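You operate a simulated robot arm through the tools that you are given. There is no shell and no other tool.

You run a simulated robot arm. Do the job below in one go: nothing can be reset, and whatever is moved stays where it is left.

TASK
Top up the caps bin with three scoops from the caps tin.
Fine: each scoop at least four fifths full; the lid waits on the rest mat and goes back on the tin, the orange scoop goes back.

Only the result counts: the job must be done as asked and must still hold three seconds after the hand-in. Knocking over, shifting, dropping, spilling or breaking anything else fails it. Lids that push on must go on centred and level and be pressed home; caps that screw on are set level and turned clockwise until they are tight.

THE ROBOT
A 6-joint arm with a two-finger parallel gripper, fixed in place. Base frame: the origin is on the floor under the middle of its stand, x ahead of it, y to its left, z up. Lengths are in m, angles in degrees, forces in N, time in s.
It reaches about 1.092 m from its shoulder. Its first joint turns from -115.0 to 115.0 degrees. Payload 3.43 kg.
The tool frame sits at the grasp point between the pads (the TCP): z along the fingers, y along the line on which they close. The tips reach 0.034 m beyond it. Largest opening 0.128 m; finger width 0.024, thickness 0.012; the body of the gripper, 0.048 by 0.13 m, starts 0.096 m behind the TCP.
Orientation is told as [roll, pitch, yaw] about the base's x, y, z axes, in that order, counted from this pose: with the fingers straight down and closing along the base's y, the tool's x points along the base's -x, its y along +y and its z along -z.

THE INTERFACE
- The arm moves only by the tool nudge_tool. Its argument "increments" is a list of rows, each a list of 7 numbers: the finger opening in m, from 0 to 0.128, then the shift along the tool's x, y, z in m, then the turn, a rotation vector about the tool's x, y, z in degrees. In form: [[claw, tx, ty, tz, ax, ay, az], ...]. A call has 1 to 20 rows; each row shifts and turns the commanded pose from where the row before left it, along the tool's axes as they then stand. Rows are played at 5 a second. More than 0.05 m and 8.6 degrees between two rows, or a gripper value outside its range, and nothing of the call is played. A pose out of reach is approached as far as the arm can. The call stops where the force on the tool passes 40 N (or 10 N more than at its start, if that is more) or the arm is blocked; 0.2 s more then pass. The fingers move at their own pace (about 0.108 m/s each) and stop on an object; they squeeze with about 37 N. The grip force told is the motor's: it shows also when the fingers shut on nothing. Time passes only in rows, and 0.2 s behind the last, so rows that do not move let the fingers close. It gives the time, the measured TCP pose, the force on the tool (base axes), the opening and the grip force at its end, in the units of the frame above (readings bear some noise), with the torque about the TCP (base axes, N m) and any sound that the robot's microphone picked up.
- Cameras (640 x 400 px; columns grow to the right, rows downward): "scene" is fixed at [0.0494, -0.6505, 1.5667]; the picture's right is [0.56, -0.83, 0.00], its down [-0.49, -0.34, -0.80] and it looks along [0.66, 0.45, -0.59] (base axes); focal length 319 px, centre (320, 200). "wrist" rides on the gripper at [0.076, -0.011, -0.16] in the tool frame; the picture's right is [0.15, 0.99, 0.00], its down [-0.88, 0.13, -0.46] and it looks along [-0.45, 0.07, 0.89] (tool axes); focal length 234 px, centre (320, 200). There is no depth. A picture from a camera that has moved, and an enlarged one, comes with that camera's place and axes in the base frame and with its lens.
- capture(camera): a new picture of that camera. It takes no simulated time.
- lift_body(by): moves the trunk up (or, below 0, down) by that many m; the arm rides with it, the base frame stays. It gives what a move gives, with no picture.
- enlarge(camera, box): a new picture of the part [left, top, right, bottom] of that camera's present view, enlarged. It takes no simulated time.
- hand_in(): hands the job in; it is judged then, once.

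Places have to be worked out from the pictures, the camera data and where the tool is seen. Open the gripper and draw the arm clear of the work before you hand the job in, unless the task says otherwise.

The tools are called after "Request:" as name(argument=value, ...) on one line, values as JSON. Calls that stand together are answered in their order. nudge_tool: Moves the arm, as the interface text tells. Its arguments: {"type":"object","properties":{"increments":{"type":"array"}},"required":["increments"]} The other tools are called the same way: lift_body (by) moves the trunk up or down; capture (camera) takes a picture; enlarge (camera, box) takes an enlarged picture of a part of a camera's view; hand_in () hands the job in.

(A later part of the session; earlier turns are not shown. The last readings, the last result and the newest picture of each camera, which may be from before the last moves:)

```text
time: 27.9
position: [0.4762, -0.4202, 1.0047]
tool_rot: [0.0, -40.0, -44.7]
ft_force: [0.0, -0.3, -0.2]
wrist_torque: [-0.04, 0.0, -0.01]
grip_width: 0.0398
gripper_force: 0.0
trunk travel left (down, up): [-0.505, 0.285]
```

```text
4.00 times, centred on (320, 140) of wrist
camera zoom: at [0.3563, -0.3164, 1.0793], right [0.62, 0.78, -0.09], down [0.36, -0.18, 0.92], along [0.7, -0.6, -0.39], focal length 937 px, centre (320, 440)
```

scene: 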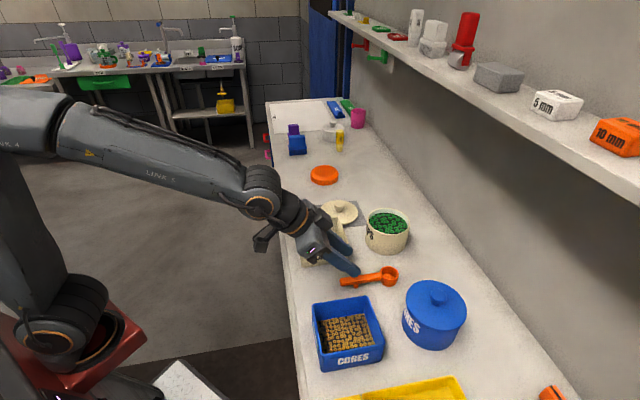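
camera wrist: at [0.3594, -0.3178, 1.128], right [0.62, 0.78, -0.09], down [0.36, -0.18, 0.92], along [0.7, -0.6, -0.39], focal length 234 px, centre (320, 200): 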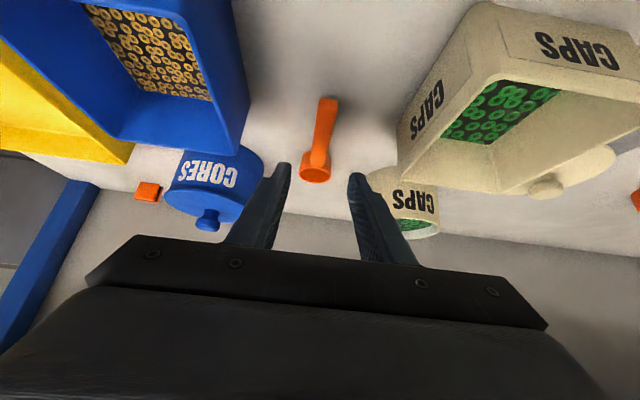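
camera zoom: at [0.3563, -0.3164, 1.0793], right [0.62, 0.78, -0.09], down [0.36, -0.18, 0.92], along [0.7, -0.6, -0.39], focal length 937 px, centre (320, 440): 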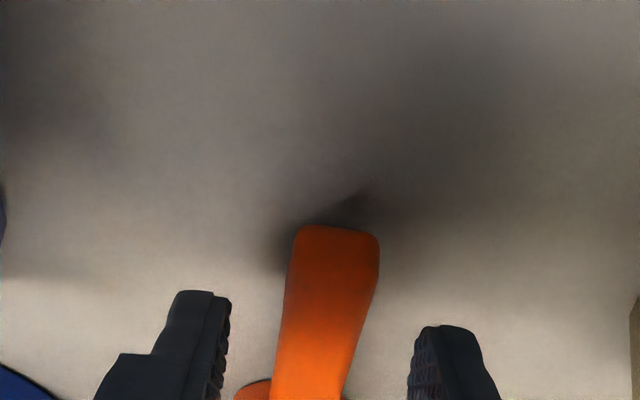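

The handle is centred between the fingers. I go down another 9 mm and close on it.

Request:
nudge_tool(increments=[[0.04, 0.0032, 0, 0.0038, 0, 0, 0], [0.04, 0.0026, 0, 0.0031, 0, 0, 0], [0.04, 0, 0, 0, 0, 0, 0]])

Request:
enlarge(camera="scene", box=[330, 250, 410, 300])

```text
time: 28.7
position: [0.4771, -0.4204, 0.9958]
tool_rot: [0.0, -40.1, -44.7]
ft_force: [0.6, 0.7, 0.1]
wrist_torque: [-0.02, -0.02, 0.01]
grip_width: 0.04
gripper_force: 0.0
trunk travel left (down, up): [-0.505, 0.285]
```

```text
8.00 times, centred on (370, 275) of scene
camera zoom: at [0.0494, -0.6505, 1.5667], right [0.56, -0.83, 0.0], down [-0.49, -0.34, -0.8], along [0.66, 0.45, -0.59], focal length 2554 px, centre (-80, -400)
```

zoom: 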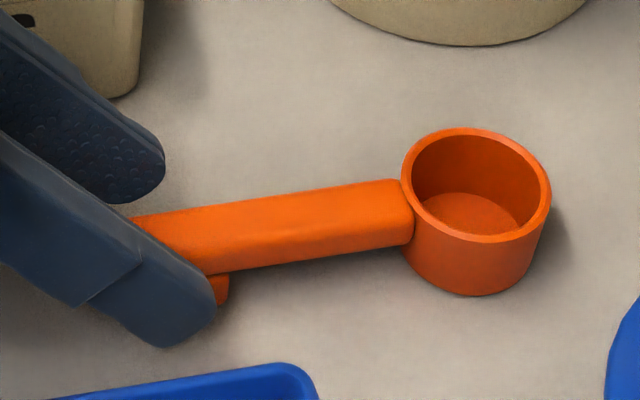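

Close on the handle gently.

Request:
nudge_tool(increments=[[0.03, 0, 0, 0, 0, 0, 0], [0.022, 0, 0, 0, 0, 0, 0], [0.018, 0, 0, 0, 0, 0, 0], [0.012, 0, 0, 0, 0, 0, 0], [0.006, 0, 0, 0, 0, 0, 0], [0.006, 0, 0, 0, 0, 0, 0]])

Request:
enlarge(camera="scene", box=[330, 250, 410, 300])

Request:
enlarge(camera="wrist", box=[240, 110, 400, 210])

```text
time: 30.1
position: [0.4782, -0.4202, 0.9963]
tool_rot: [0.0, -40.0, -44.7]
ft_force: [-0.1, 0.7, 0.7]
wrist_torque: [-0.02, 0.02, -0.03]
grip_width: 0.0166
gripper_force: 36.6
trunk travel left (down, up): [-0.505, 0.285]
```

```text
8.00 times, centred on (370, 275) of scene
camera zoom: at [0.0494, -0.6505, 1.5667], right [0.56, -0.83, 0.0], down [-0.49, -0.34, -0.8], along [0.66, 0.45, -0.59], focal length 2554 px, centre (-80, -400)
```

zoom: 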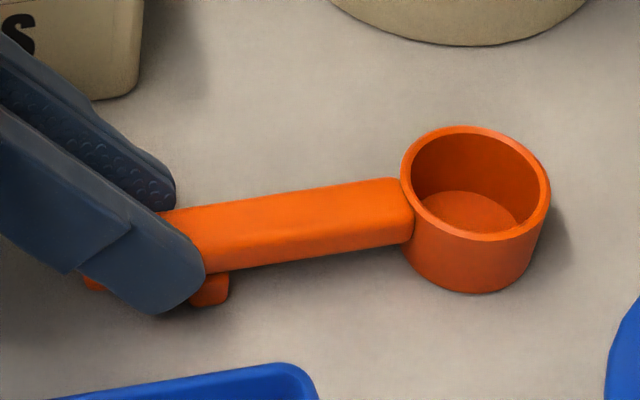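

```text
4.00 times, centred on (320, 160) of wrist
camera zoom: at [0.3562, -0.3163, 1.0696], right [0.62, 0.78, -0.09], down [0.36, -0.18, 0.92], along [0.7, -0.6, -0.39], focal length 937 px, centre (320, 360)
```

zoom: 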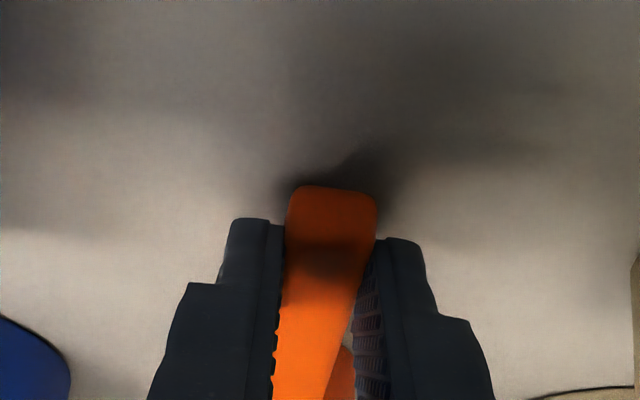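

Gripped (16.6 mm, 36.6 N). I note this grasp pose (0.4777,-0.4203,0.996; tilt -40°) for returning the scoop. I lift it straight up 5 cm and check that it stays level in the fingers.

Request:
nudge_tool(increments=[[0.006, -0.0064, 0, -0.0077, 0, 0, 0], [0.006, -0.0064, 0, -0.0077, 0, 0, 0], [0.006, -0.0129, 0, -0.0153, 0, 0, 0], [0.006, -0.0129, 0, -0.0153, 0, 0, 0], [0.006, 0, 0, 0, 0, 0, 0]])

Request:
capture(camera="scene")

Request:
enlarge(camera="scene", box=[330, 220, 430, 300])

Request:
enlarge(camera="wrist", box=[240, 110, 400, 210])

```text
time: 31.3
position: [0.4778, -0.4212, 1.056]
tool_rot: [0.0, -40.0, -44.7]
ft_force: [-0.1, 0.7, -0.7]
wrist_torque: [0.03, 0.04, 0.0]
grip_width: 0.0164
gripper_force: 37.0
trunk travel left (down, up): [-0.505, 0.285]
```

```text
taken
```

scene: 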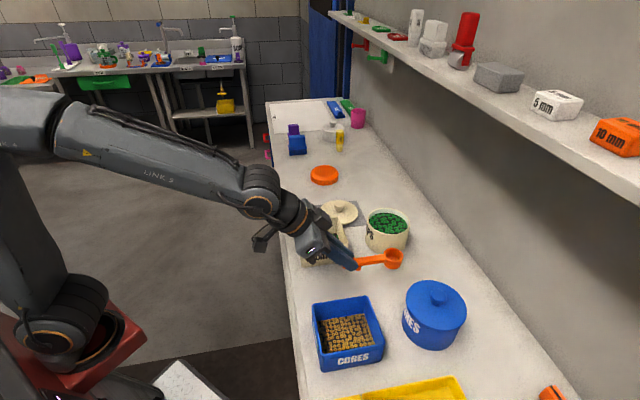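

```text
5.00 times, centred on (380, 260) of scene
camera zoom: at [0.0494, -0.6505, 1.5667], right [0.56, -0.83, 0.0], down [-0.49, -0.34, -0.8], along [0.66, 0.45, -0.59], focal length 1596 px, centre (20, -100)
```

zoom: 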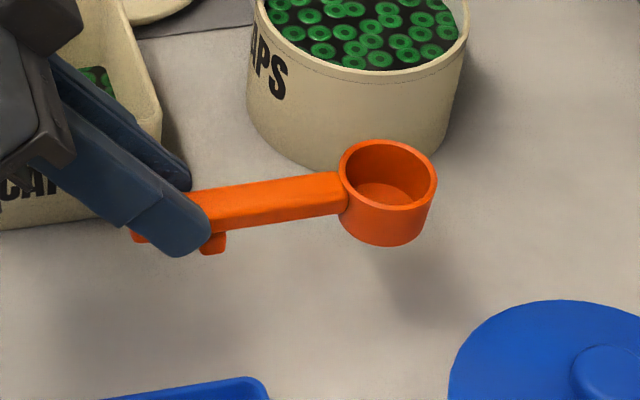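

```text
4.00 times, centred on (320, 160) of wrist
camera zoom: at [0.3572, -0.3176, 1.1301], right [0.62, 0.78, -0.09], down [0.36, -0.18, 0.92], along [0.7, -0.6, -0.39], focal length 937 px, centre (320, 360)
```

zoom: 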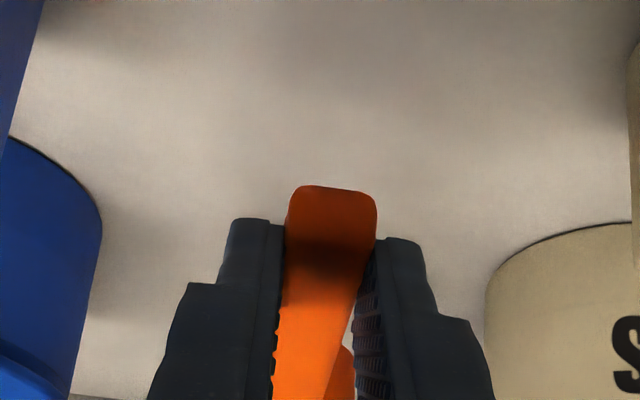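

The scoop is held level (bowl where predicted). The tin's centre in bench coordinates is u=0.168, w=0.790. I carry the empty scoop up and over the tin, then pitch the bowl 45° down for entry.

Request:
nudge_tool(increments=[[0.006, -0.0208, 0, -0.0248, 0, 0, 0], [0.006, -0.0208, 0, -0.0248, 0, 0, 0], [0.006, -0.0208, 0, -0.0247, 0, 0, 0], [0.006, -0.0133, 0.0328, 0.0111, 0, 0, 0], [0.006, -0.0133, 0.0328, 0.0111, 0, 0, 0], [0.006, -0.0133, 0.0328, 0.0111, 0, 0, 0], [0.006, -0.0132, 0.0326, 0.0112, 0, 0, 0], [0.006, 0, 0, 0, 0, 7.5, 0], [0.006, 0, 0, 0, 0, 7.5, 0], [0.006, 0, 0, 0, 0, 7.5, 0], [0.006, 0, 0, 0, 0, 7.5, 0], [0.006, 0, 0, 0, 0, 7.5, 0], [0.006, 0, 0, 0, 0, 7.5, 0], [0.006, 0, 0, 0, 0, 0, 0]])

Request:
capture(camera="scene")

Request:
enlarge(camera="scene", box=[320, 150, 460, 260])

Request:
capture(camera="wrist")

```text
time: 34.3
position: [0.6188, -0.3771, 1.1518]
tool_rot: [0.0, 5.0, -44.7]
ft_force: [0.3, -0.6, -0.6]
wrist_torque: [0.03, -0.04, -0.01]
grip_width: 0.0168
gripper_force: 37.4
trunk travel left (down, up): [-0.505, 0.285]
```

```text
taken
```

scene: 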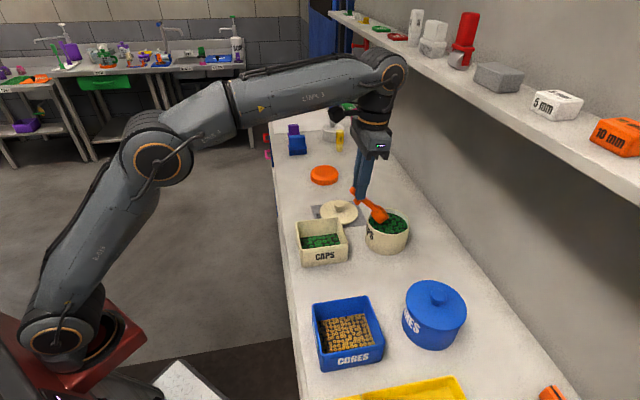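

```text
3.64 times, centred on (390, 205) of scene
camera zoom: at [0.0494, -0.6505, 1.5667], right [0.56, -0.83, 0.0], down [-0.49, -0.34, -0.8], along [0.66, 0.45, -0.59], focal length 1161 px, centre (66, 182)
```

zoom: 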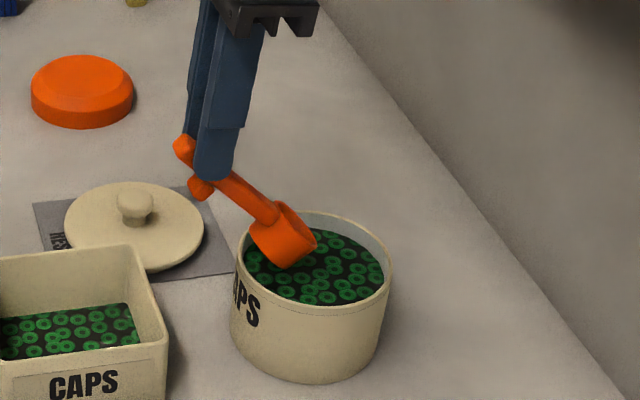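

```text
taken
camera wrist: at [0.5681, -0.3425, 1.3178], right [0.59, 0.81, 0.01], down [0.74, -0.55, 0.38], along [0.31, -0.21, -0.93], focal length 234 px, centre (320, 200)
```

wrist: 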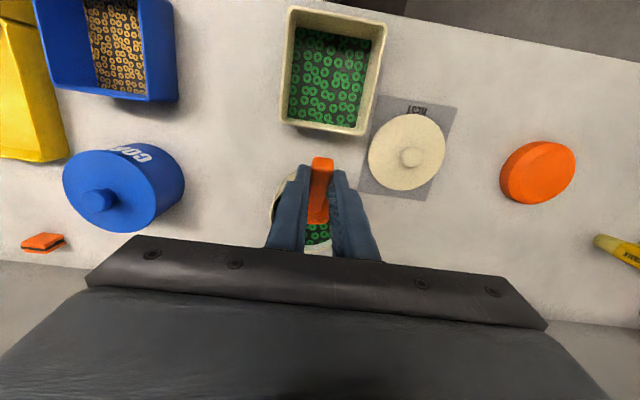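

The bowl is over the near part of the tin as planned (B≈(w 0.774, z 1.059)). I lower it slowly into the caps.

Request:
nudge_tool(increments=[[0.006, -0.0013, 0, 0.0149, 0, 0, 0], [0.006, -0.0013, 0, 0.0149, 0, 0, 0], [0.006, -0.0009, 0, 0.01, 0, 0, 0], [0.006, -0.0009, 0, 0.01, 0, 0, 0], [0.006, -0.0008, 0, 0.009, 0, 0, 0], [0.006, 0, 0, 0, 0, 0, 0]])

Request:
enlarge(camera="scene", box=[340, 180, 440, 260])

```text
time: 35.7
position: [0.619, -0.3774, 1.0938]
tool_rot: [0.0, 5.0, -44.8]
ft_force: [0.6, -3.7, 2.8]
wrist_torque: [-0.26, -0.17, -0.08]
grip_width: 0.0166
gripper_force: 37.2
trunk travel left (down, up): [-0.505, 0.285]
```

```text
5.00 times, centred on (390, 220) of scene
camera zoom: at [0.0494, -0.6505, 1.5667], right [0.56, -0.83, 0.0], down [-0.49, -0.34, -0.8], along [0.66, 0.45, -0.59], focal length 1596 px, centre (-30, 100)
```

zoom: 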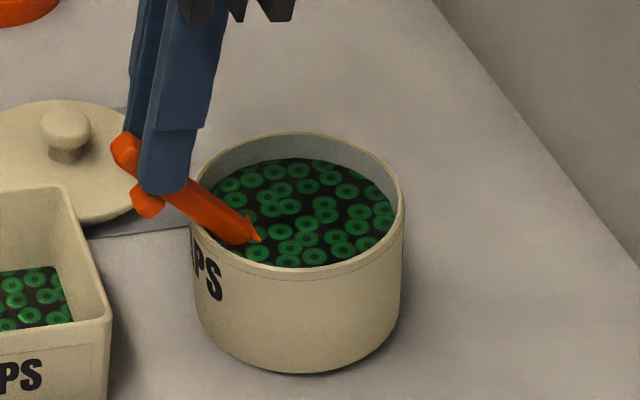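

I feel about 4 N perpendicular to the handle: the handle is touching the tin's near rim. I compare the tin's position carefully before doing anything else.

Request:
enlarge(camera="scene", box=[280, 170, 440, 270])

Request:
enlarge(camera="scene", box=[350, 190, 430, 240])

```text
4.00 times, centred on (360, 220) of scene
camera zoom: at [0.0494, -0.6505, 1.5667], right [0.56, -0.83, 0.0], down [-0.49, -0.34, -0.8], along [0.66, 0.45, -0.59], focal length 1277 px, centre (160, 120)
```

zoom: 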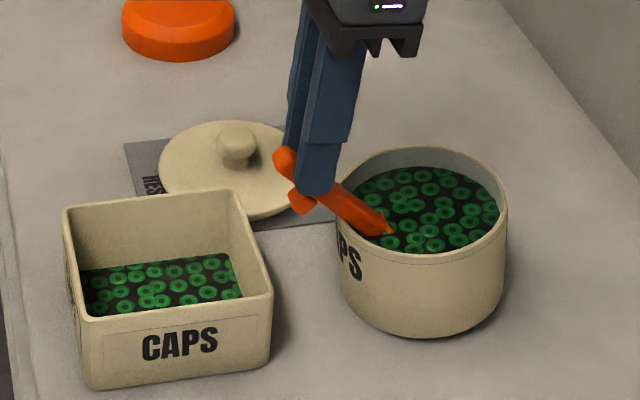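

```text
8.00 times, centred on (390, 215) of scene
camera zoom: at [0.0494, -0.6505, 1.5667], right [0.56, -0.83, 0.0], down [-0.49, -0.34, -0.8], along [0.66, 0.45, -0.59], focal length 2554 px, centre (-240, 80)
```

zoom: 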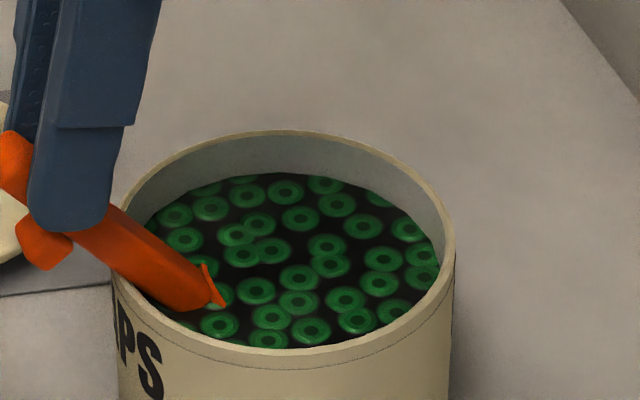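

The tin has been nudged about 1 cm (toward me and sideways), so I must get this contact understood. I take another force reading without moving.

Request:
nudge_tool(increments=[[0.006, 0, 0, 0, 0, 0, 0]])

Request:
nudge_tool(increments=[[0.006, 0, 0, 0, 0, 0, 0]])

Request:
enlarge(camera="wrist", box=[240, 130, 400, 250])

```text
time: 36.1
position: [0.6191, -0.3772, 1.0936]
tool_rot: [0.0, 5.0, -44.7]
ft_force: [0.8, -3.5, 2.1]
wrist_torque: [-0.25, -0.13, -0.06]
grip_width: 0.0165
gripper_force: 37.5
trunk travel left (down, up): [-0.505, 0.285]
```

```text
time: 36.5
position: [0.6188, -0.3763, 1.0943]
tool_rot: [0.1, 5.0, -44.8]
ft_force: [1.6, -2.2, 2.8]
wrist_torque: [-0.23, -0.15, -0.02]
grip_width: 0.0165
gripper_force: 37.1
trunk travel left (down, up): [-0.505, 0.285]
```

```text
3.33 times, centred on (320, 190) of wrist
camera zoom: at [0.5674, -0.3418, 1.2595], right [0.59, 0.81, 0.01], down [0.74, -0.55, 0.38], along [0.31, -0.21, -0.93], focal length 781 px, centre (320, 233)
```

zoom: 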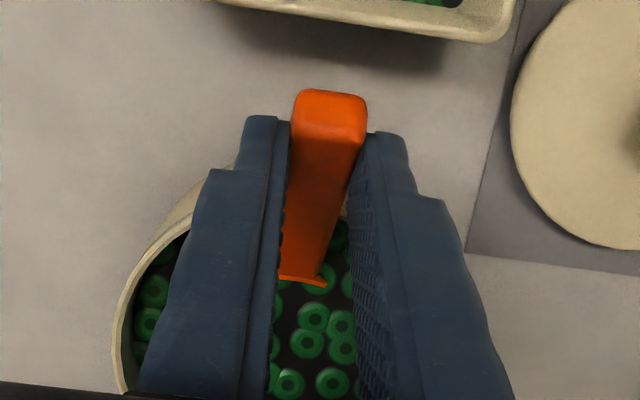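

Request:
enlarge(camera="scene", box=[310, 180, 390, 230])

Request:
enlarge(camera="scene", box=[340, 160, 460, 270])

```text
8.00 times, centred on (350, 205) of scene
camera zoom: at [0.0494, -0.6505, 1.5667], right [0.56, -0.83, 0.0], down [-0.49, -0.34, -0.8], along [0.66, 0.45, -0.59], focal length 2554 px, centre (80, 160)
```

zoom: 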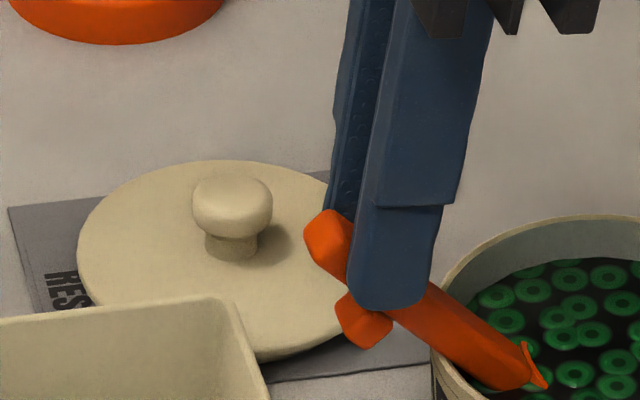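

```text
3.64 times, centred on (400, 215) of scene
camera zoom: at [0.0494, -0.6505, 1.5667], right [0.56, -0.83, 0.0], down [-0.49, -0.34, -0.8], along [0.66, 0.45, -0.59], focal length 1161 px, centre (29, 146)
```

zoom: 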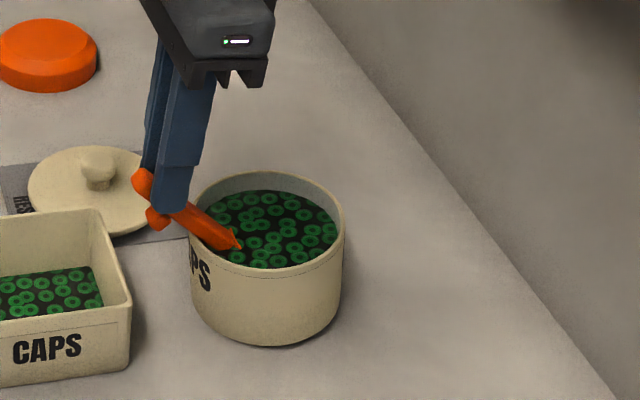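

The base of the tin has hardly moved but its top has: the handle is pressing on the near rim and tipping the tin slightly (rim is higher than I assumed, about 1.027). I raise the scoop 10 mm to let the tin settle back level, then check.

Request:
nudge_tool(increments=[[0.006, 0.0003, 0, -0.003, 0, 0, 0], [0.006, 0.0003, 0, -0.003, 0, 0, 0], [0.006, 0.0003, 0, -0.004, 0, 0, 0], [0.006, 0, 0, 0, 0, 0, 0]])

Request:
enlarge(camera="scene", box=[340, 160, 460, 270])

Request:
enlarge(camera="scene", box=[280, 170, 440, 270])

```text
time: 37.5
position: [0.6189, -0.3757, 1.1031]
tool_rot: [-0.1, 4.9, -44.7]
ft_force: [0.0, -0.5, 0.7]
wrist_torque: [-0.01, 0.02, 0.03]
grip_width: 0.0169
gripper_force: 37.3
trunk travel left (down, up): [-0.505, 0.285]
```

```text
3.64 times, centred on (400, 215) of scene
camera zoom: at [0.0494, -0.6505, 1.5667], right [0.56, -0.83, 0.0], down [-0.49, -0.34, -0.8], along [0.66, 0.45, -0.59], focal length 1161 px, centre (29, 146)
```

zoom: 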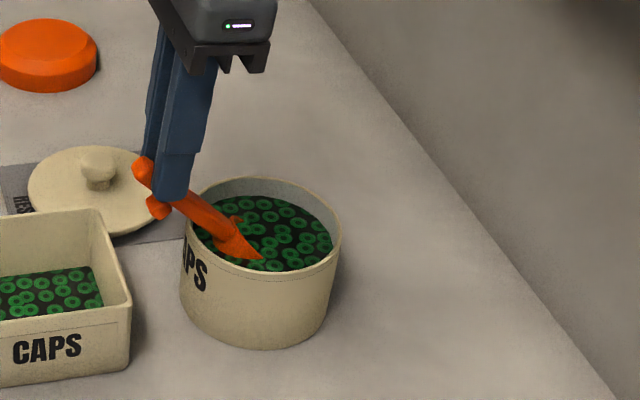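

```text
4.00 times, centred on (360, 220) of scene
camera zoom: at [0.0494, -0.6505, 1.5667], right [0.56, -0.83, 0.0], down [-0.49, -0.34, -0.8], along [0.66, 0.45, -0.59], focal length 1277 px, centre (160, 120)
```

zoom: 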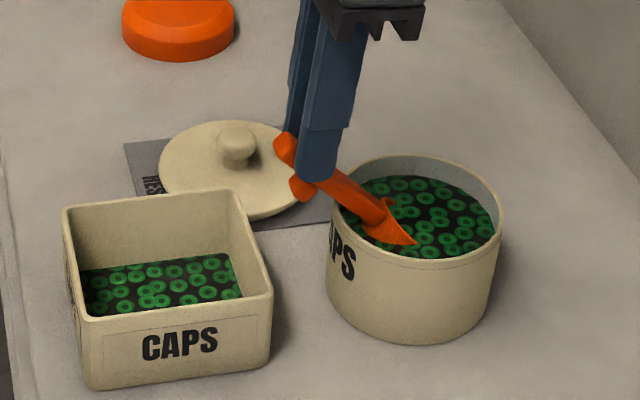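

The tin is level again and force-free, but it has slid about 11 mm toward the robot (I will push it back to its place at the end once the lid is on). I re-plan relative to its present place (centre w≈0.779) and advance the bowl into the caps.

Request:
nudge_tool(increments=[[0.006, -0.0058, 0, 0.0066, 0, 0, 0], [0.006, -0.0034, 0, 0.0062, 0, -2, 0], [0.006, -0.0006, 0, 0.0059, 0, -3, 0], [0.006, 0, 0, 0, 0, 0, 0]])

Request:
enlarge(camera="scene", box=[280, 170, 440, 270])

```text
time: 38.5
position: [0.6237, -0.3829, 1.0839]
tool_rot: [0.0, 0.1, -44.7]
ft_force: [0.4, 0.4, -0.6]
wrist_torque: [0.01, 0.04, 0.03]
grip_width: 0.0165
gripper_force: 36.7
trunk travel left (down, up): [-0.505, 0.285]
```

```text
4.00 times, centred on (360, 220) of scene
camera zoom: at [0.0494, -0.6505, 1.5667], right [0.56, -0.83, 0.0], down [-0.49, -0.34, -0.8], along [0.66, 0.45, -0.59], focal length 1277 px, centre (160, 120)
```

zoom: 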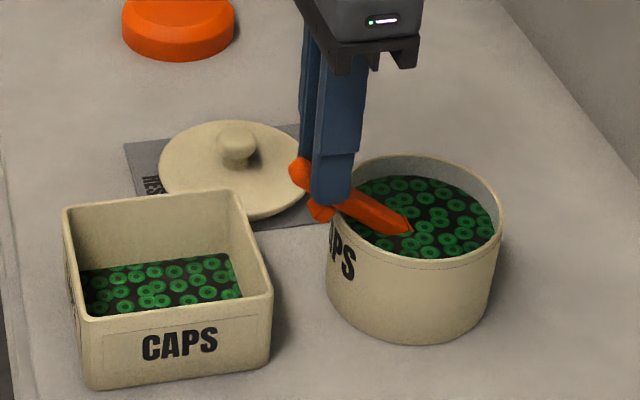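

No contact force, and the bowl is submerged. Now I level it out step by step while rising along the planned path.

Request:
nudge_tool(increments=[[0.006, 0.0048, 0, 0.0025, 0, -4, 0], [0.006, 0.0042, 0, -0.0008, 0, -3, 0], [0.006, 0.0039, 0, -0.0009, 0, -3, 0], [0.006, 0.0061, 0, 0.0007, 0, -5, 0], [0.006, 0.0057, 0, 0.0013, 0, -5, 0], [0.006, 0, 0, 0, 0, 0, 0]])

Request:
enlarge(camera="scene", box=[280, 170, 440, 270])

Request:
enlarge(camera="scene", box=[350, 190, 430, 240])

```text
time: 39.9
position: [0.606, -0.3651, 1.0786]
tool_rot: [0.0, -20.0, -44.7]
ft_force: [0.1, -0.2, 0.0]
wrist_torque: [0.01, 0.02, -0.02]
grip_width: 0.0167
gripper_force: 37.5
trunk travel left (down, up): [-0.505, 0.285]
```

```text
4.00 times, centred on (360, 220) of scene
camera zoom: at [0.0494, -0.6505, 1.5667], right [0.56, -0.83, 0.0], down [-0.49, -0.34, -0.8], along [0.66, 0.45, -0.59], focal length 1277 px, centre (160, 120)
```

zoom: 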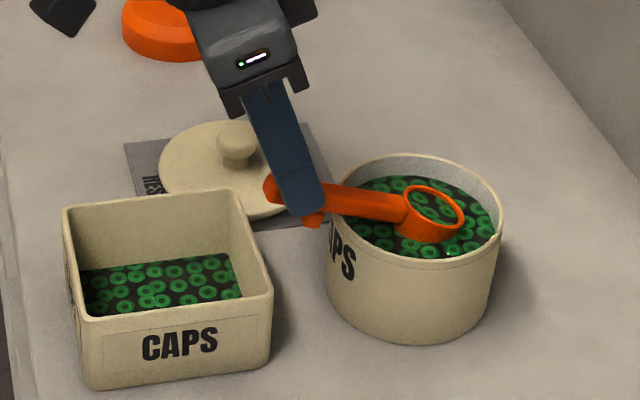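

```text
8.00 times, centred on (390, 215) of scene
camera zoom: at [0.0494, -0.6505, 1.5667], right [0.56, -0.83, 0.0], down [-0.49, -0.34, -0.8], along [0.66, 0.45, -0.59], focal length 2554 px, centre (-240, 80)
```

zoom: 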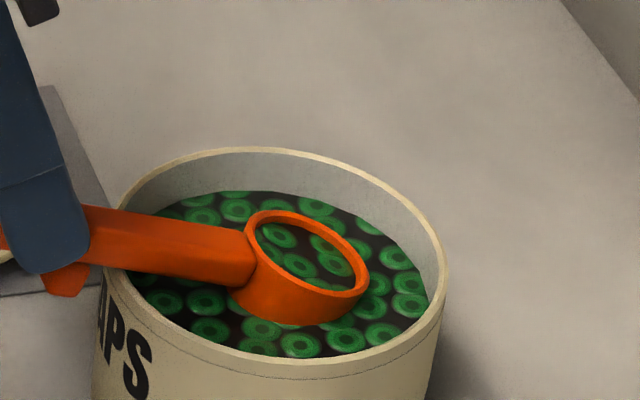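

The bowl is filled with green caps. I continue levelling and lift it out.

Request:
nudge_tool(increments=[[0.006, 0.0051, 0, 0.0013, 0, -5, 0], [0.006, 0.0046, 0, 0.0012, 0, -5, 0], [0.006, 0.0043, 0, 0.0018, 0, -5, 0], [0.006, 0.0038, 0, 0.0021, 0, -5, 0], [0.006, -0.009, 0, -0.0107, 0, 0, 0], [0.006, -0.009, 0, -0.0107, 0, 0, 0], [0.006, 0, 0, 0, 0, 0, 0]])

Request:
enlarge(camera="scene", box=[280, 170, 440, 270])

Request:
enlarge(camera="scene", box=[350, 180, 430, 230])

```text
time: 41.5
position: [0.5988, -0.3563, 1.0924]
tool_rot: [0.0, -40.0, -44.7]
ft_force: [0.4, 0.3, -0.5]
wrist_torque: [0.02, 0.02, -0.03]
grip_width: 0.0167
gripper_force: 37.2
trunk travel left (down, up): [-0.505, 0.285]
```

```text
4.00 times, centred on (360, 220) of scene
camera zoom: at [0.0494, -0.6505, 1.5667], right [0.56, -0.83, 0.0], down [-0.49, -0.34, -0.8], along [0.66, 0.45, -0.59], focal length 1277 px, centre (160, 120)
```

zoom: 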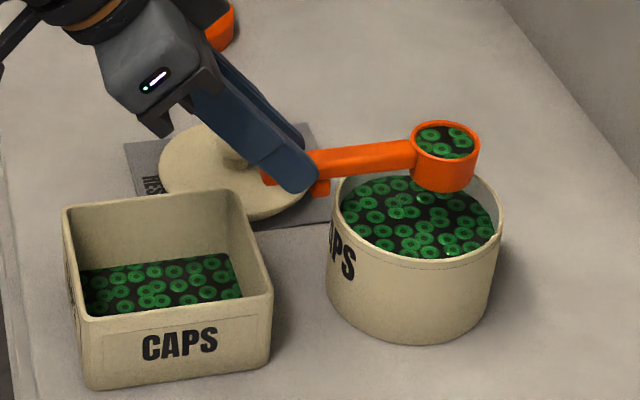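

```text
8.00 times, centred on (390, 205) of scene
camera zoom: at [0.0494, -0.6505, 1.5667], right [0.56, -0.83, 0.0], down [-0.49, -0.34, -0.8], along [0.66, 0.45, -0.59], focal length 2554 px, centre (-240, 160)
```

zoom: 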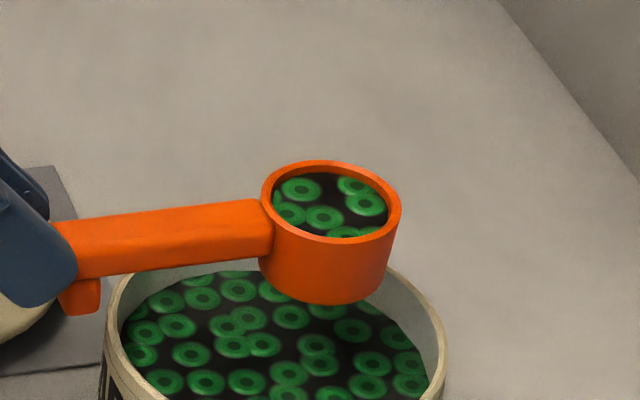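

A full-looking level scoop. I zoom in closely to estimate the fill fraction.

Request:
enlarge(camera="scene", box=[378, 195, 404, 212])

Request:
capture(camera="wrist")

```text
16.00 times, centred on (391, 204) of scene
camera zoom: at [0.0494, -0.6505, 1.5667], right [0.56, -0.83, 0.0], down [-0.49, -0.34, -0.8], along [0.66, 0.45, -0.59], focal length 5107 px, centre (-816, 144)
```

zoom: 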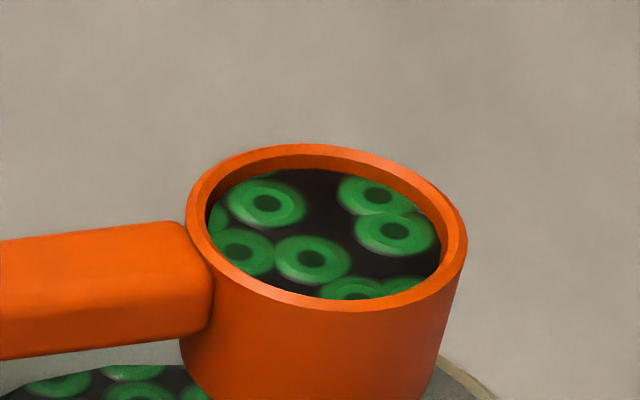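

```text
taken
camera wrist: at [0.478, -0.2524, 1.166], right [0.62, 0.78, -0.09], down [0.36, -0.18, 0.92], along [0.7, -0.6, -0.39], focal length 234 px, centre (320, 200)
```

wrist: 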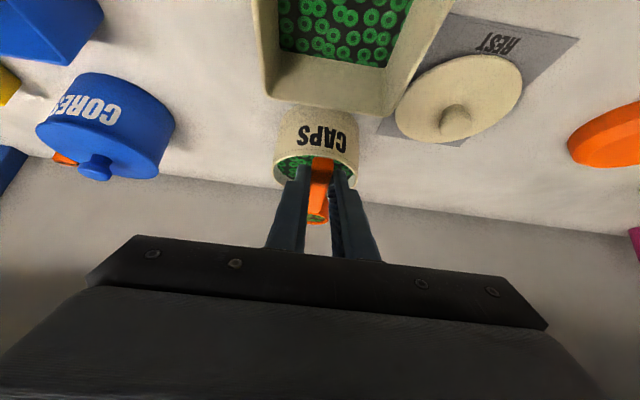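

The content sits about 2.8 mm below the rim of a roughly 19 mm deep bowl, so I estimate a fill of about 85%. That passes, and I'll use a slightly lower exit path next time. I carry it level toward the bin: first a slow translation, then a yaw so the handle lies along the bench for pouring.

Request:
nudge_tool(increments=[[0.006, 0.0083, -0.0195, -0.007, 0, 0, 0], [0.006, 0.0083, -0.0195, -0.007, 0, 0, 0], [0.006, 0.0083, -0.0195, -0.007, 0, 0, 0], [0.006, 0.0083, -0.0195, -0.007, 0, 0, 0], [0.006, 0.0083, -0.0195, -0.007, 0, 0, 0], [0.006, 0.0083, -0.0195, -0.007, 0, 0, 0], [0.006, 0, 0, 0, 0, 0, 0]])

Request:
capture(camera="scene")

```text
time: 43.1
position: [0.4701, -0.3955, 1.091]
tool_rot: [0.0, -39.9, -44.7]
ft_force: [0.0, 0.2, 0.3]
wrist_torque: [0.02, 0.06, -0.02]
grip_width: 0.0166
gripper_force: 37.0
trunk travel left (down, up): [-0.505, 0.285]
```

```text
taken
```

scene: 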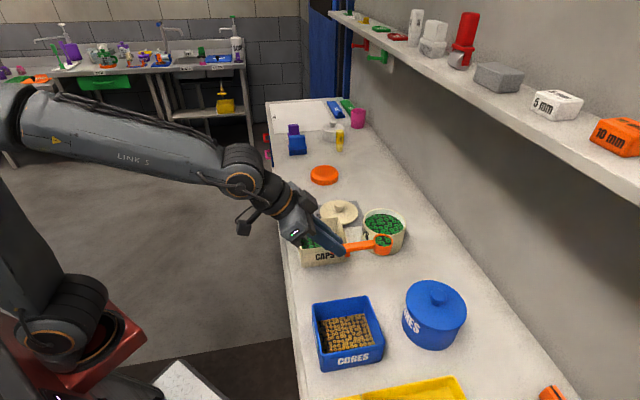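

On track. Now the yaw turn, first half.

Request:
nudge_tool(increments=[[0.006, 0, 0, 0, -3.857, 0, -4.596], [0.006, 0, 0, 0, -3.857, 0, -4.596], [0.006, 0, 0, 0, -3.857, 0, -4.596], [0.006, 0, 0, 0, -3.857, 0, -4.596], [0.006, 0, 0, 0, -3.857, 0, -4.596], [0.006, 0, 0, 0, -3.857, 0, -4.596], [0.006, 0, 0, 0, -3.857, 0, -4.596], [0.006, 0, 0, 0, 0, 0, 0]])

Request:
capture(camera="scene")

```text
time: 44.9
position: [0.4699, -0.3951, 1.093]
tool_rot: [0.0, -40.0, -2.6]
ft_force: [-0.1, 0.3, -0.7]
wrist_torque: [0.01, 0.03, 0.0]
grip_width: 0.0165
gripper_force: 37.2
trunk travel left (down, up): [-0.505, 0.285]
```

```text
taken
```

scene: 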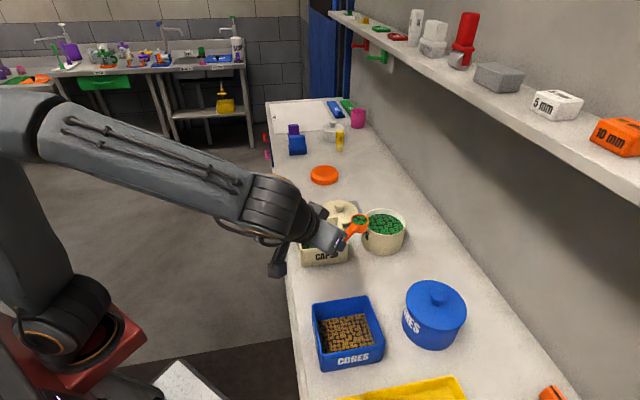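

Rotation stays clean and level (pitch -40°, roll 0). Second half of the turn.

Request:
nudge_tool(increments=[[0.006, 0, 0, 0, -3.857, 0, -4.596], [0.006, 0, 0, 0, -3.857, 0, -4.596], [0.006, 0, 0, 0, -3.857, 0, -4.596], [0.006, 0, 0, 0, -3.857, 0, -4.596], [0.006, 0, 0, 0, -3.857, 0, -4.596], [0.006, 0, 0, 0, -3.857, 0, -4.596], [0.006, 0, 0, 0, -3.857, 0, -4.596], [0.006, 0, 0, 0, -3.857, 0, -4.596], [0.006, 0, 0, 0, 0, 0, 0]])

Request:
capture(camera="scene")

Request:
capture(camera="wrist")

Request:
enlarge(camera="scene", box=[290, 190, 420, 280])

```text
time: 46.9
position: [0.4694, -0.3939, 1.0925]
tool_rot: [0.0, -40.0, 45.4]
ft_force: [-0.6, 0.2, -0.5]
wrist_torque: [-0.02, 0.01, -0.01]
grip_width: 0.0166
gripper_force: 36.6
trunk travel left (down, up): [-0.505, 0.285]
```

```text
taken
```

scene: 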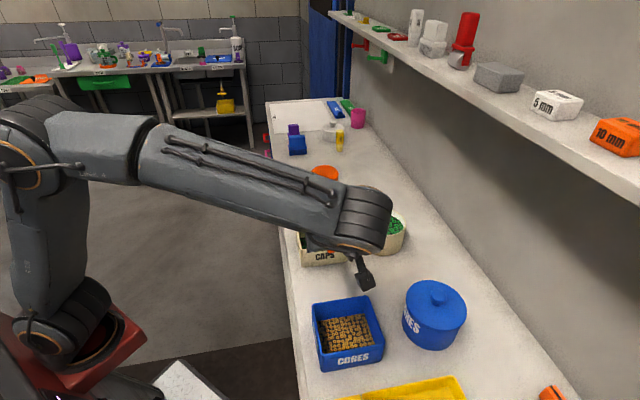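

```text
taken
camera wrist: at [0.3659, -0.5173, 1.1661], right [-0.78, 0.61, -0.09], down [0.17, 0.36, 0.92], along [0.6, 0.7, -0.39], focal length 234 px, centre (320, 200)
```

wrist: 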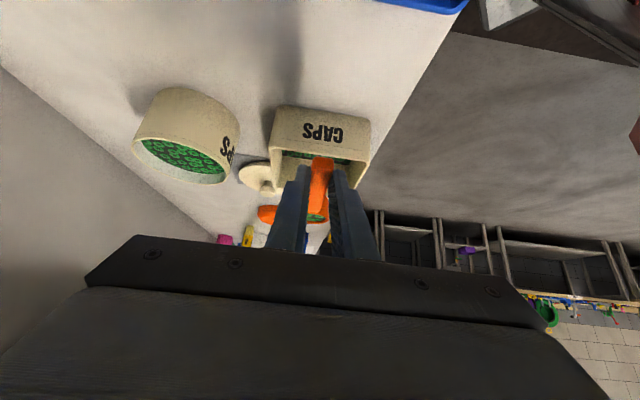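

```text
4.44 times, centred on (355, 235) of scene
camera zoom: at [0.0494, -0.6505, 1.5667], right [0.56, -0.83, 0.0], down [-0.49, -0.34, -0.8], along [0.66, 0.45, -0.59], focal length 1419 px, centre (164, 44)
```

zoom: 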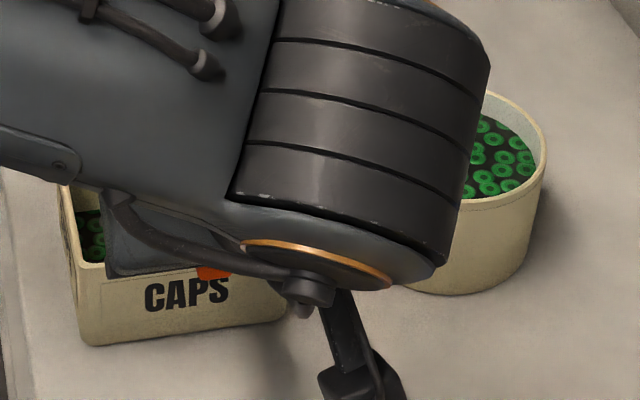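

The bowl is over the bin centre (u≈0.166, w≈0.611) and level. I now pitch it down about its mouth, in two stages, keeping the bowl inside the bin's outline.

Request:
nudge_tool(increments=[[0.006, -0.01, 0, -0.0076, 0, 8, 0], [0.006, -0.0106, 0, -0.0064, 0, 8, 0], [0.006, -0.0099, 0, -0.0057, 0, 8, 0], [0.006, -0.0114, 0, -0.005, 0, 8, 0], [0.006, 0, 0, 0, 0, 0, 0]])

Request:
capture(camera="wrist")

Request:
enlarge(camera="scene", box=[290, 190, 420, 280])

```text
time: 48.1
position: [0.4872, -0.3781, 1.1329]
tool_rot: [0.0, -7.9, 45.4]
ft_force: [0.4, -0.4, -0.6]
wrist_torque: [-0.01, -0.01, -0.03]
grip_width: 0.0165
gripper_force: 36.4
trunk travel left (down, up): [-0.505, 0.285]
```

```text
taken
camera wrist: at [0.4281, -0.4549, 1.2805], right [-0.81, 0.59, -0.02], down [0.48, 0.67, 0.57], along [0.35, 0.45, -0.82], focal length 234 px, centre (320, 200)
```

wrist: 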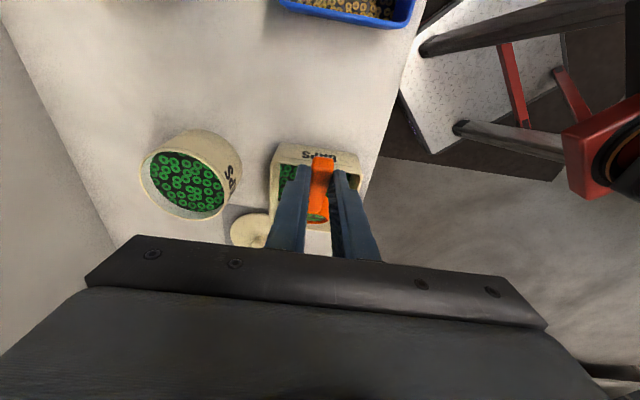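

```text
4.44 times, centred on (355, 235) of scene
camera zoom: at [0.0494, -0.6505, 1.5667], right [0.56, -0.83, 0.0], down [-0.49, -0.34, -0.8], along [0.66, 0.45, -0.59], focal length 1419 px, centre (164, 44)
```

zoom: 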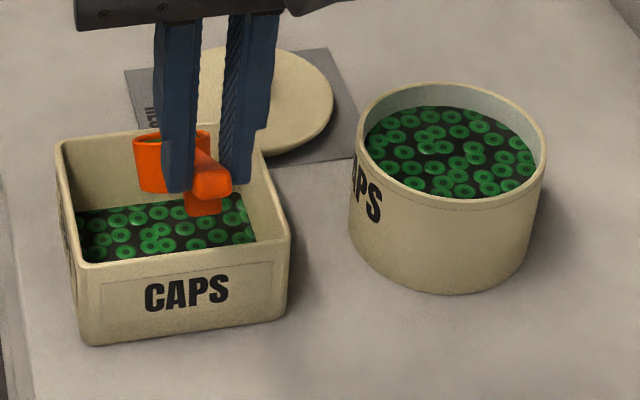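

The bowl is tilted 32° and well inside the bin's outline. I continue to about 104°.

Request:
nudge_tool(increments=[[0.006, -0.0111, 0, -0.005, 0, 8, 0], [0.006, -0.0128, 0, -0.0049, 0, 8, 0], [0.006, -0.0134, 0, -0.0058, 0, 8, 0], [0.006, -0.0139, 0, -0.0061, 0, 8, 0], [0.006, -0.0136, 0, -0.008, 0, 8, 0], [0.006, 0, 0, 0, 0, 0, 0]])

Request:
enlarge(camera="scene", box=[290, 190, 420, 280])

```text
time: 49.5
position: [0.5352, -0.328, 1.1521]
tool_rot: [0.0, 32.1, 45.4]
ft_force: [0.7, -0.5, -0.2]
wrist_torque: [0.0, -0.02, -0.03]
grip_width: 0.0168
gripper_force: 37.2
trunk travel left (down, up): [-0.505, 0.285]
```

```text
4.44 times, centred on (355, 235) of scene
camera zoom: at [0.0494, -0.6505, 1.5667], right [0.56, -0.83, 0.0], down [-0.49, -0.34, -0.8], along [0.66, 0.45, -0.59], focal length 1419 px, centre (164, 44)
```

zoom: 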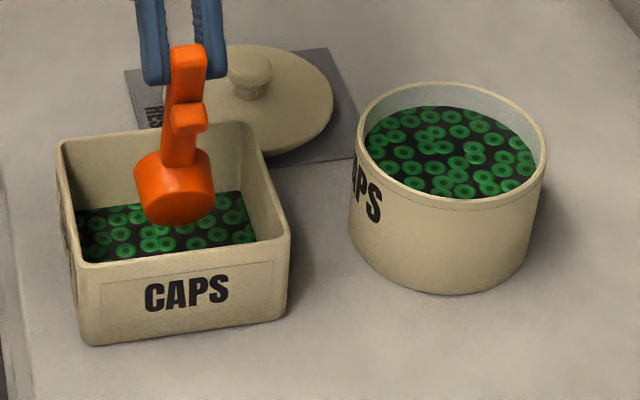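

At 72° the bowl is pouring into the bin. I continue to 112° and dwell to empty it.

Request:
nudge_tool(increments=[[0.006, -0.0138, 0, -0.0081, 0, 8, 0], [0.006, -0.0136, 0, -0.009, 0, 8, 0], [0.006, -0.0128, 0, -0.0099, 0, 8, 0], [0.006, -0.0128, 0, -0.0098, 0, 8, 0], [0.006, -0.0119, 0, -0.0103, 0, 8, 0], [0.006, 0, 0, 0, 0, 0, 0], [0.006, 0, 0, 0, 0, 0, 0], [0.006, 0, 0, 0, 0, 0, 0]])

Request:
capture(camera="scene")

Request:
enlarge(camera="scene", box=[290, 190, 420, 280])

Request:
capture(camera="wrist")

```text
time: 51.3
position: [0.5904, -0.2737, 1.1343]
tool_rot: [-0.2, 72.0, 45.5]
ft_force: [-0.8, 0.2, 0.0]
wrist_torque: [0.02, -0.01, 0.02]
grip_width: 0.0163
gripper_force: 36.9
trunk travel left (down, up): [-0.505, 0.285]
```

```text
taken
```

scene: 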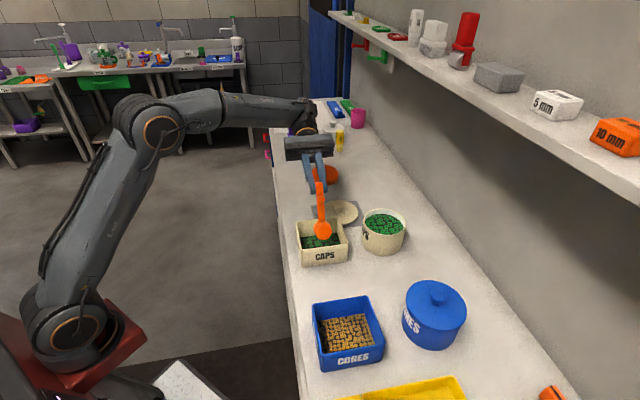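

```text
4.44 times, centred on (355, 235) of scene
camera zoom: at [0.0494, -0.6505, 1.5667], right [0.56, -0.83, 0.0], down [-0.49, -0.34, -0.8], along [0.66, 0.45, -0.59], focal length 1419 px, centre (164, 44)
```

zoom: 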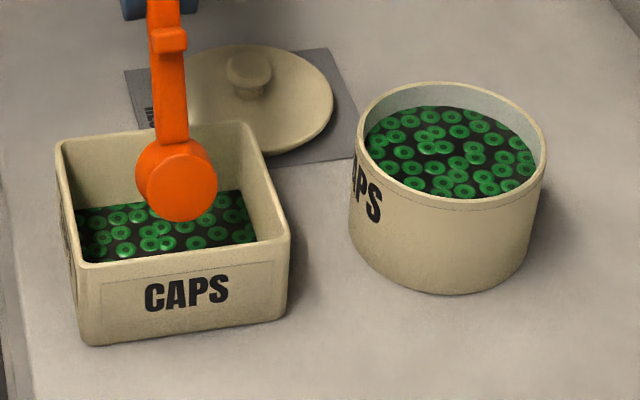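

```text
taken
camera wrist: at [0.6882, -0.1907, 1.2564], right [-0.74, 0.66, 0.14], down [0.4, 0.6, -0.7], along [-0.54, -0.46, -0.7], focal length 234 px, centre (320, 200)
```

wrist: 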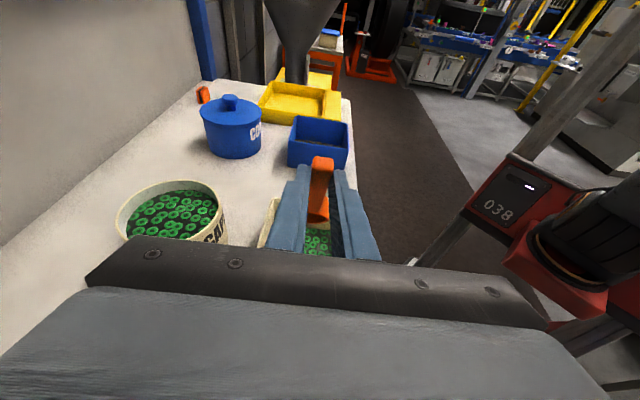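

Inverted to 112°. I rotate back to 32° and look whether the bowl is empty and nothing spilled.

Request:
nudge_tool(increments=[[0.006, 0.0104, 0, 0.0119, 0, -8, 0], [0.006, 0.0113, 0, 0.0115, 0, -8, 0], [0.006, 0.0113, 0, 0.0116, 0, -8, 0], [0.006, 0.0122, 0, 0.0108, 0, -8, 0], [0.006, 0.0125, 0, 0.01, 0, -8, 0], [0.006, 0.0124, 0, 0.0098, 0, -8, 0], [0.006, 0.0129, 0, 0.0079, 0, -8, 0], [0.006, 0.0125, 0, 0.0076, 0, -8, 0], [0.006, 0.012, 0, 0.0066, 0, -8, 0], [0.006, 0.0103, 0, 0.0065, 0, -8, 0], [0.006, 0, 0, 0, 0, 0, 0]])

Request:
enlarge(camera="scene", box=[290, 190, 420, 280])

Request:
enlarge(camera="scene", box=[300, 200, 360, 260])

```text
time: 53.7
position: [0.4874, -0.3757, 1.1337]
tool_rot: [0.0, -8.0, 45.5]
ft_force: [0.0, 0.1, -0.2]
wrist_torque: [-0.06, 0.02, 0.03]
grip_width: 0.0164
gripper_force: 36.7
trunk travel left (down, up): [-0.505, 0.285]
```

```text
4.44 times, centred on (355, 235) of scene
camera zoom: at [0.0494, -0.6505, 1.5667], right [0.56, -0.83, 0.0], down [-0.49, -0.34, -0.8], along [0.66, 0.45, -0.59], focal length 1419 px, centre (164, 44)
```

zoom: 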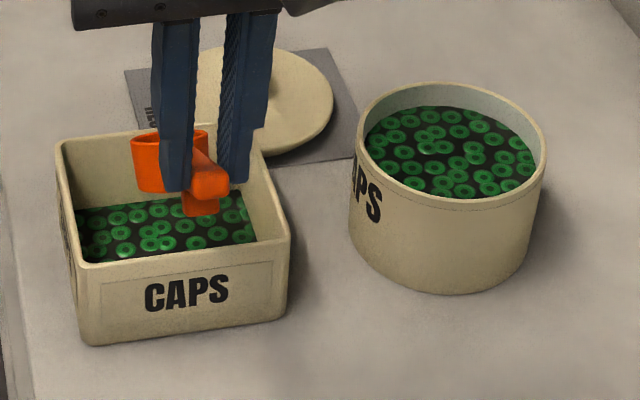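

```text
6.67 times, centred on (330, 230) of scene
camera zoom: at [0.0494, -0.6505, 1.5667], right [0.56, -0.83, 0.0], down [-0.49, -0.34, -0.8], along [0.66, 0.45, -0.59], focal length 2128 px, centre (253, 0)
```

zoom: 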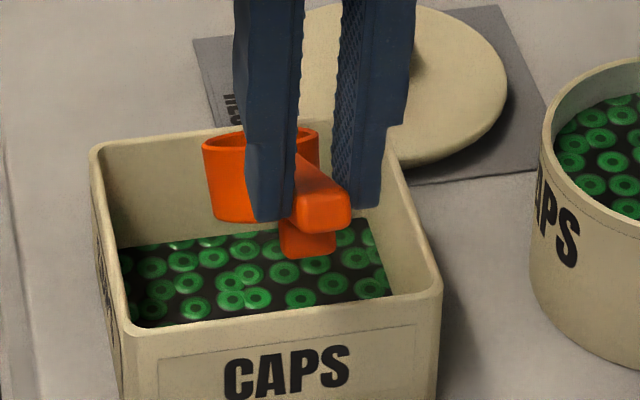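

The bowl is empty and nothing is spilled; the tin now sits at (u 0.169, w 0.780). I swing back to the tin: raise a little and yaw back 90°.

Request:
nudge_tool(increments=[[0.006, -0.0042, 0, -0.0297, 0, 0, 0], [0.006, 0, 0, 0, 1.046, 0, 7.444], [0.006, 0, 0, 0, 1.046, 0, 7.444], [0.006, 0, 0, 0, 1.046, 0, 7.444], [0.006, 0, 0, 0, 1.046, 0, 7.444], [0.006, 0, 0, 0, 1.046, 0, 7.444], [0.006, 0, 0, 0, 1.046, 0, 7.444], [0.006, 0, 0, 0, 1.046, 0, 7.444], [0.006, 0, 0, 0, 1.046, 0, 7.444], [0.006, 0, 0, 0, 1.046, 0, 7.444], [0.006, 0, 0, 0, 1.046, 0, 7.444], [0.006, 0, 0, 0, 1.046, 0, 7.444], [0.006, 0, 0, 0, 1.046, 0, 7.444], [0.006, 0, 0, 0, 0, 0, 0]])

Request:
enlarge(camera="scene", box=[280, 170, 440, 270])

```text
time: 56.7
position: [0.4872, -0.3773, 1.1632]
tool_rot: [0.0, -8.1, -44.9]
ft_force: [0.1, -0.5, -0.2]
wrist_torque: [0.02, 0.02, 0.0]
grip_width: 0.0163
gripper_force: 36.9
trunk travel left (down, up): [-0.505, 0.285]
```

```text
4.00 times, centred on (360, 220) of scene
camera zoom: at [0.0494, -0.6505, 1.5667], right [0.56, -0.83, 0.0], down [-0.49, -0.34, -0.8], along [0.66, 0.45, -0.59], focal length 1277 px, centre (160, 120)
```

zoom: 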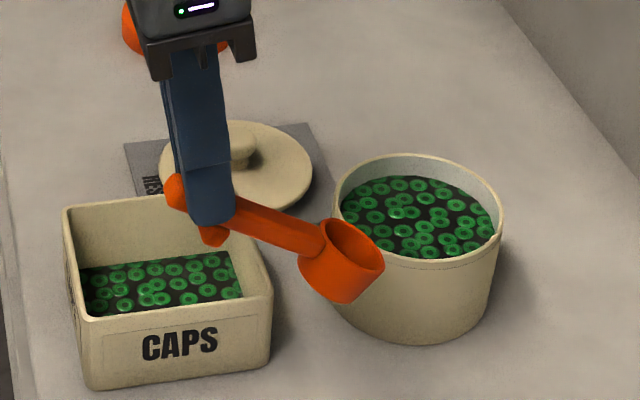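

The scoop is empty. I notice a small mark on the tin's rim at right; I zoom in to see what it is before continuing.

Request:
enlarge(camera="scene", box=[390, 210, 410, 224])

Request:
enlarge(camera="scene", box=[355, 195, 415, 240])

```text
16.00 times, centred on (400, 217) of scene
camera zoom: at [0.0494, -0.6505, 1.5667], right [0.56, -0.83, 0.0], down [-0.49, -0.34, -0.8], along [0.66, 0.45, -0.59], focal length 5107 px, centre (-960, -72)
```

zoom: 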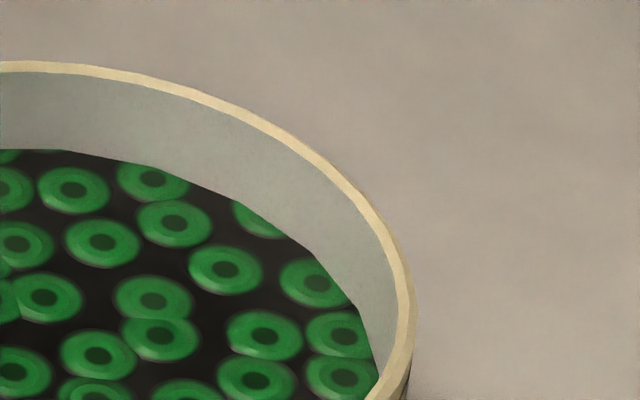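

```text
8.89 times, centred on (385, 218) of scene
camera zoom: at [0.0494, -0.6505, 1.5667], right [0.56, -0.83, 0.0], down [-0.49, -0.34, -0.8], along [0.66, 0.45, -0.59], focal length 2837 px, centre (-258, 44)
```

zoom: 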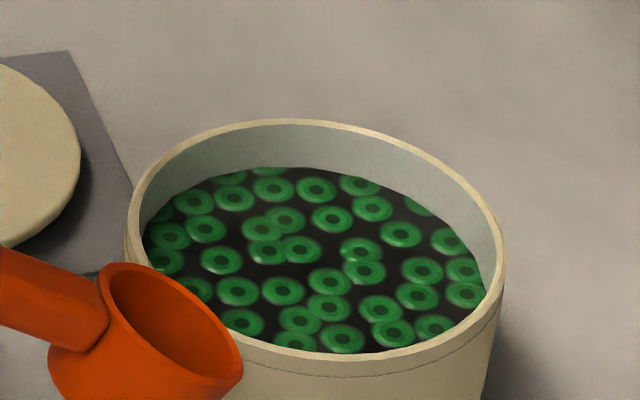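

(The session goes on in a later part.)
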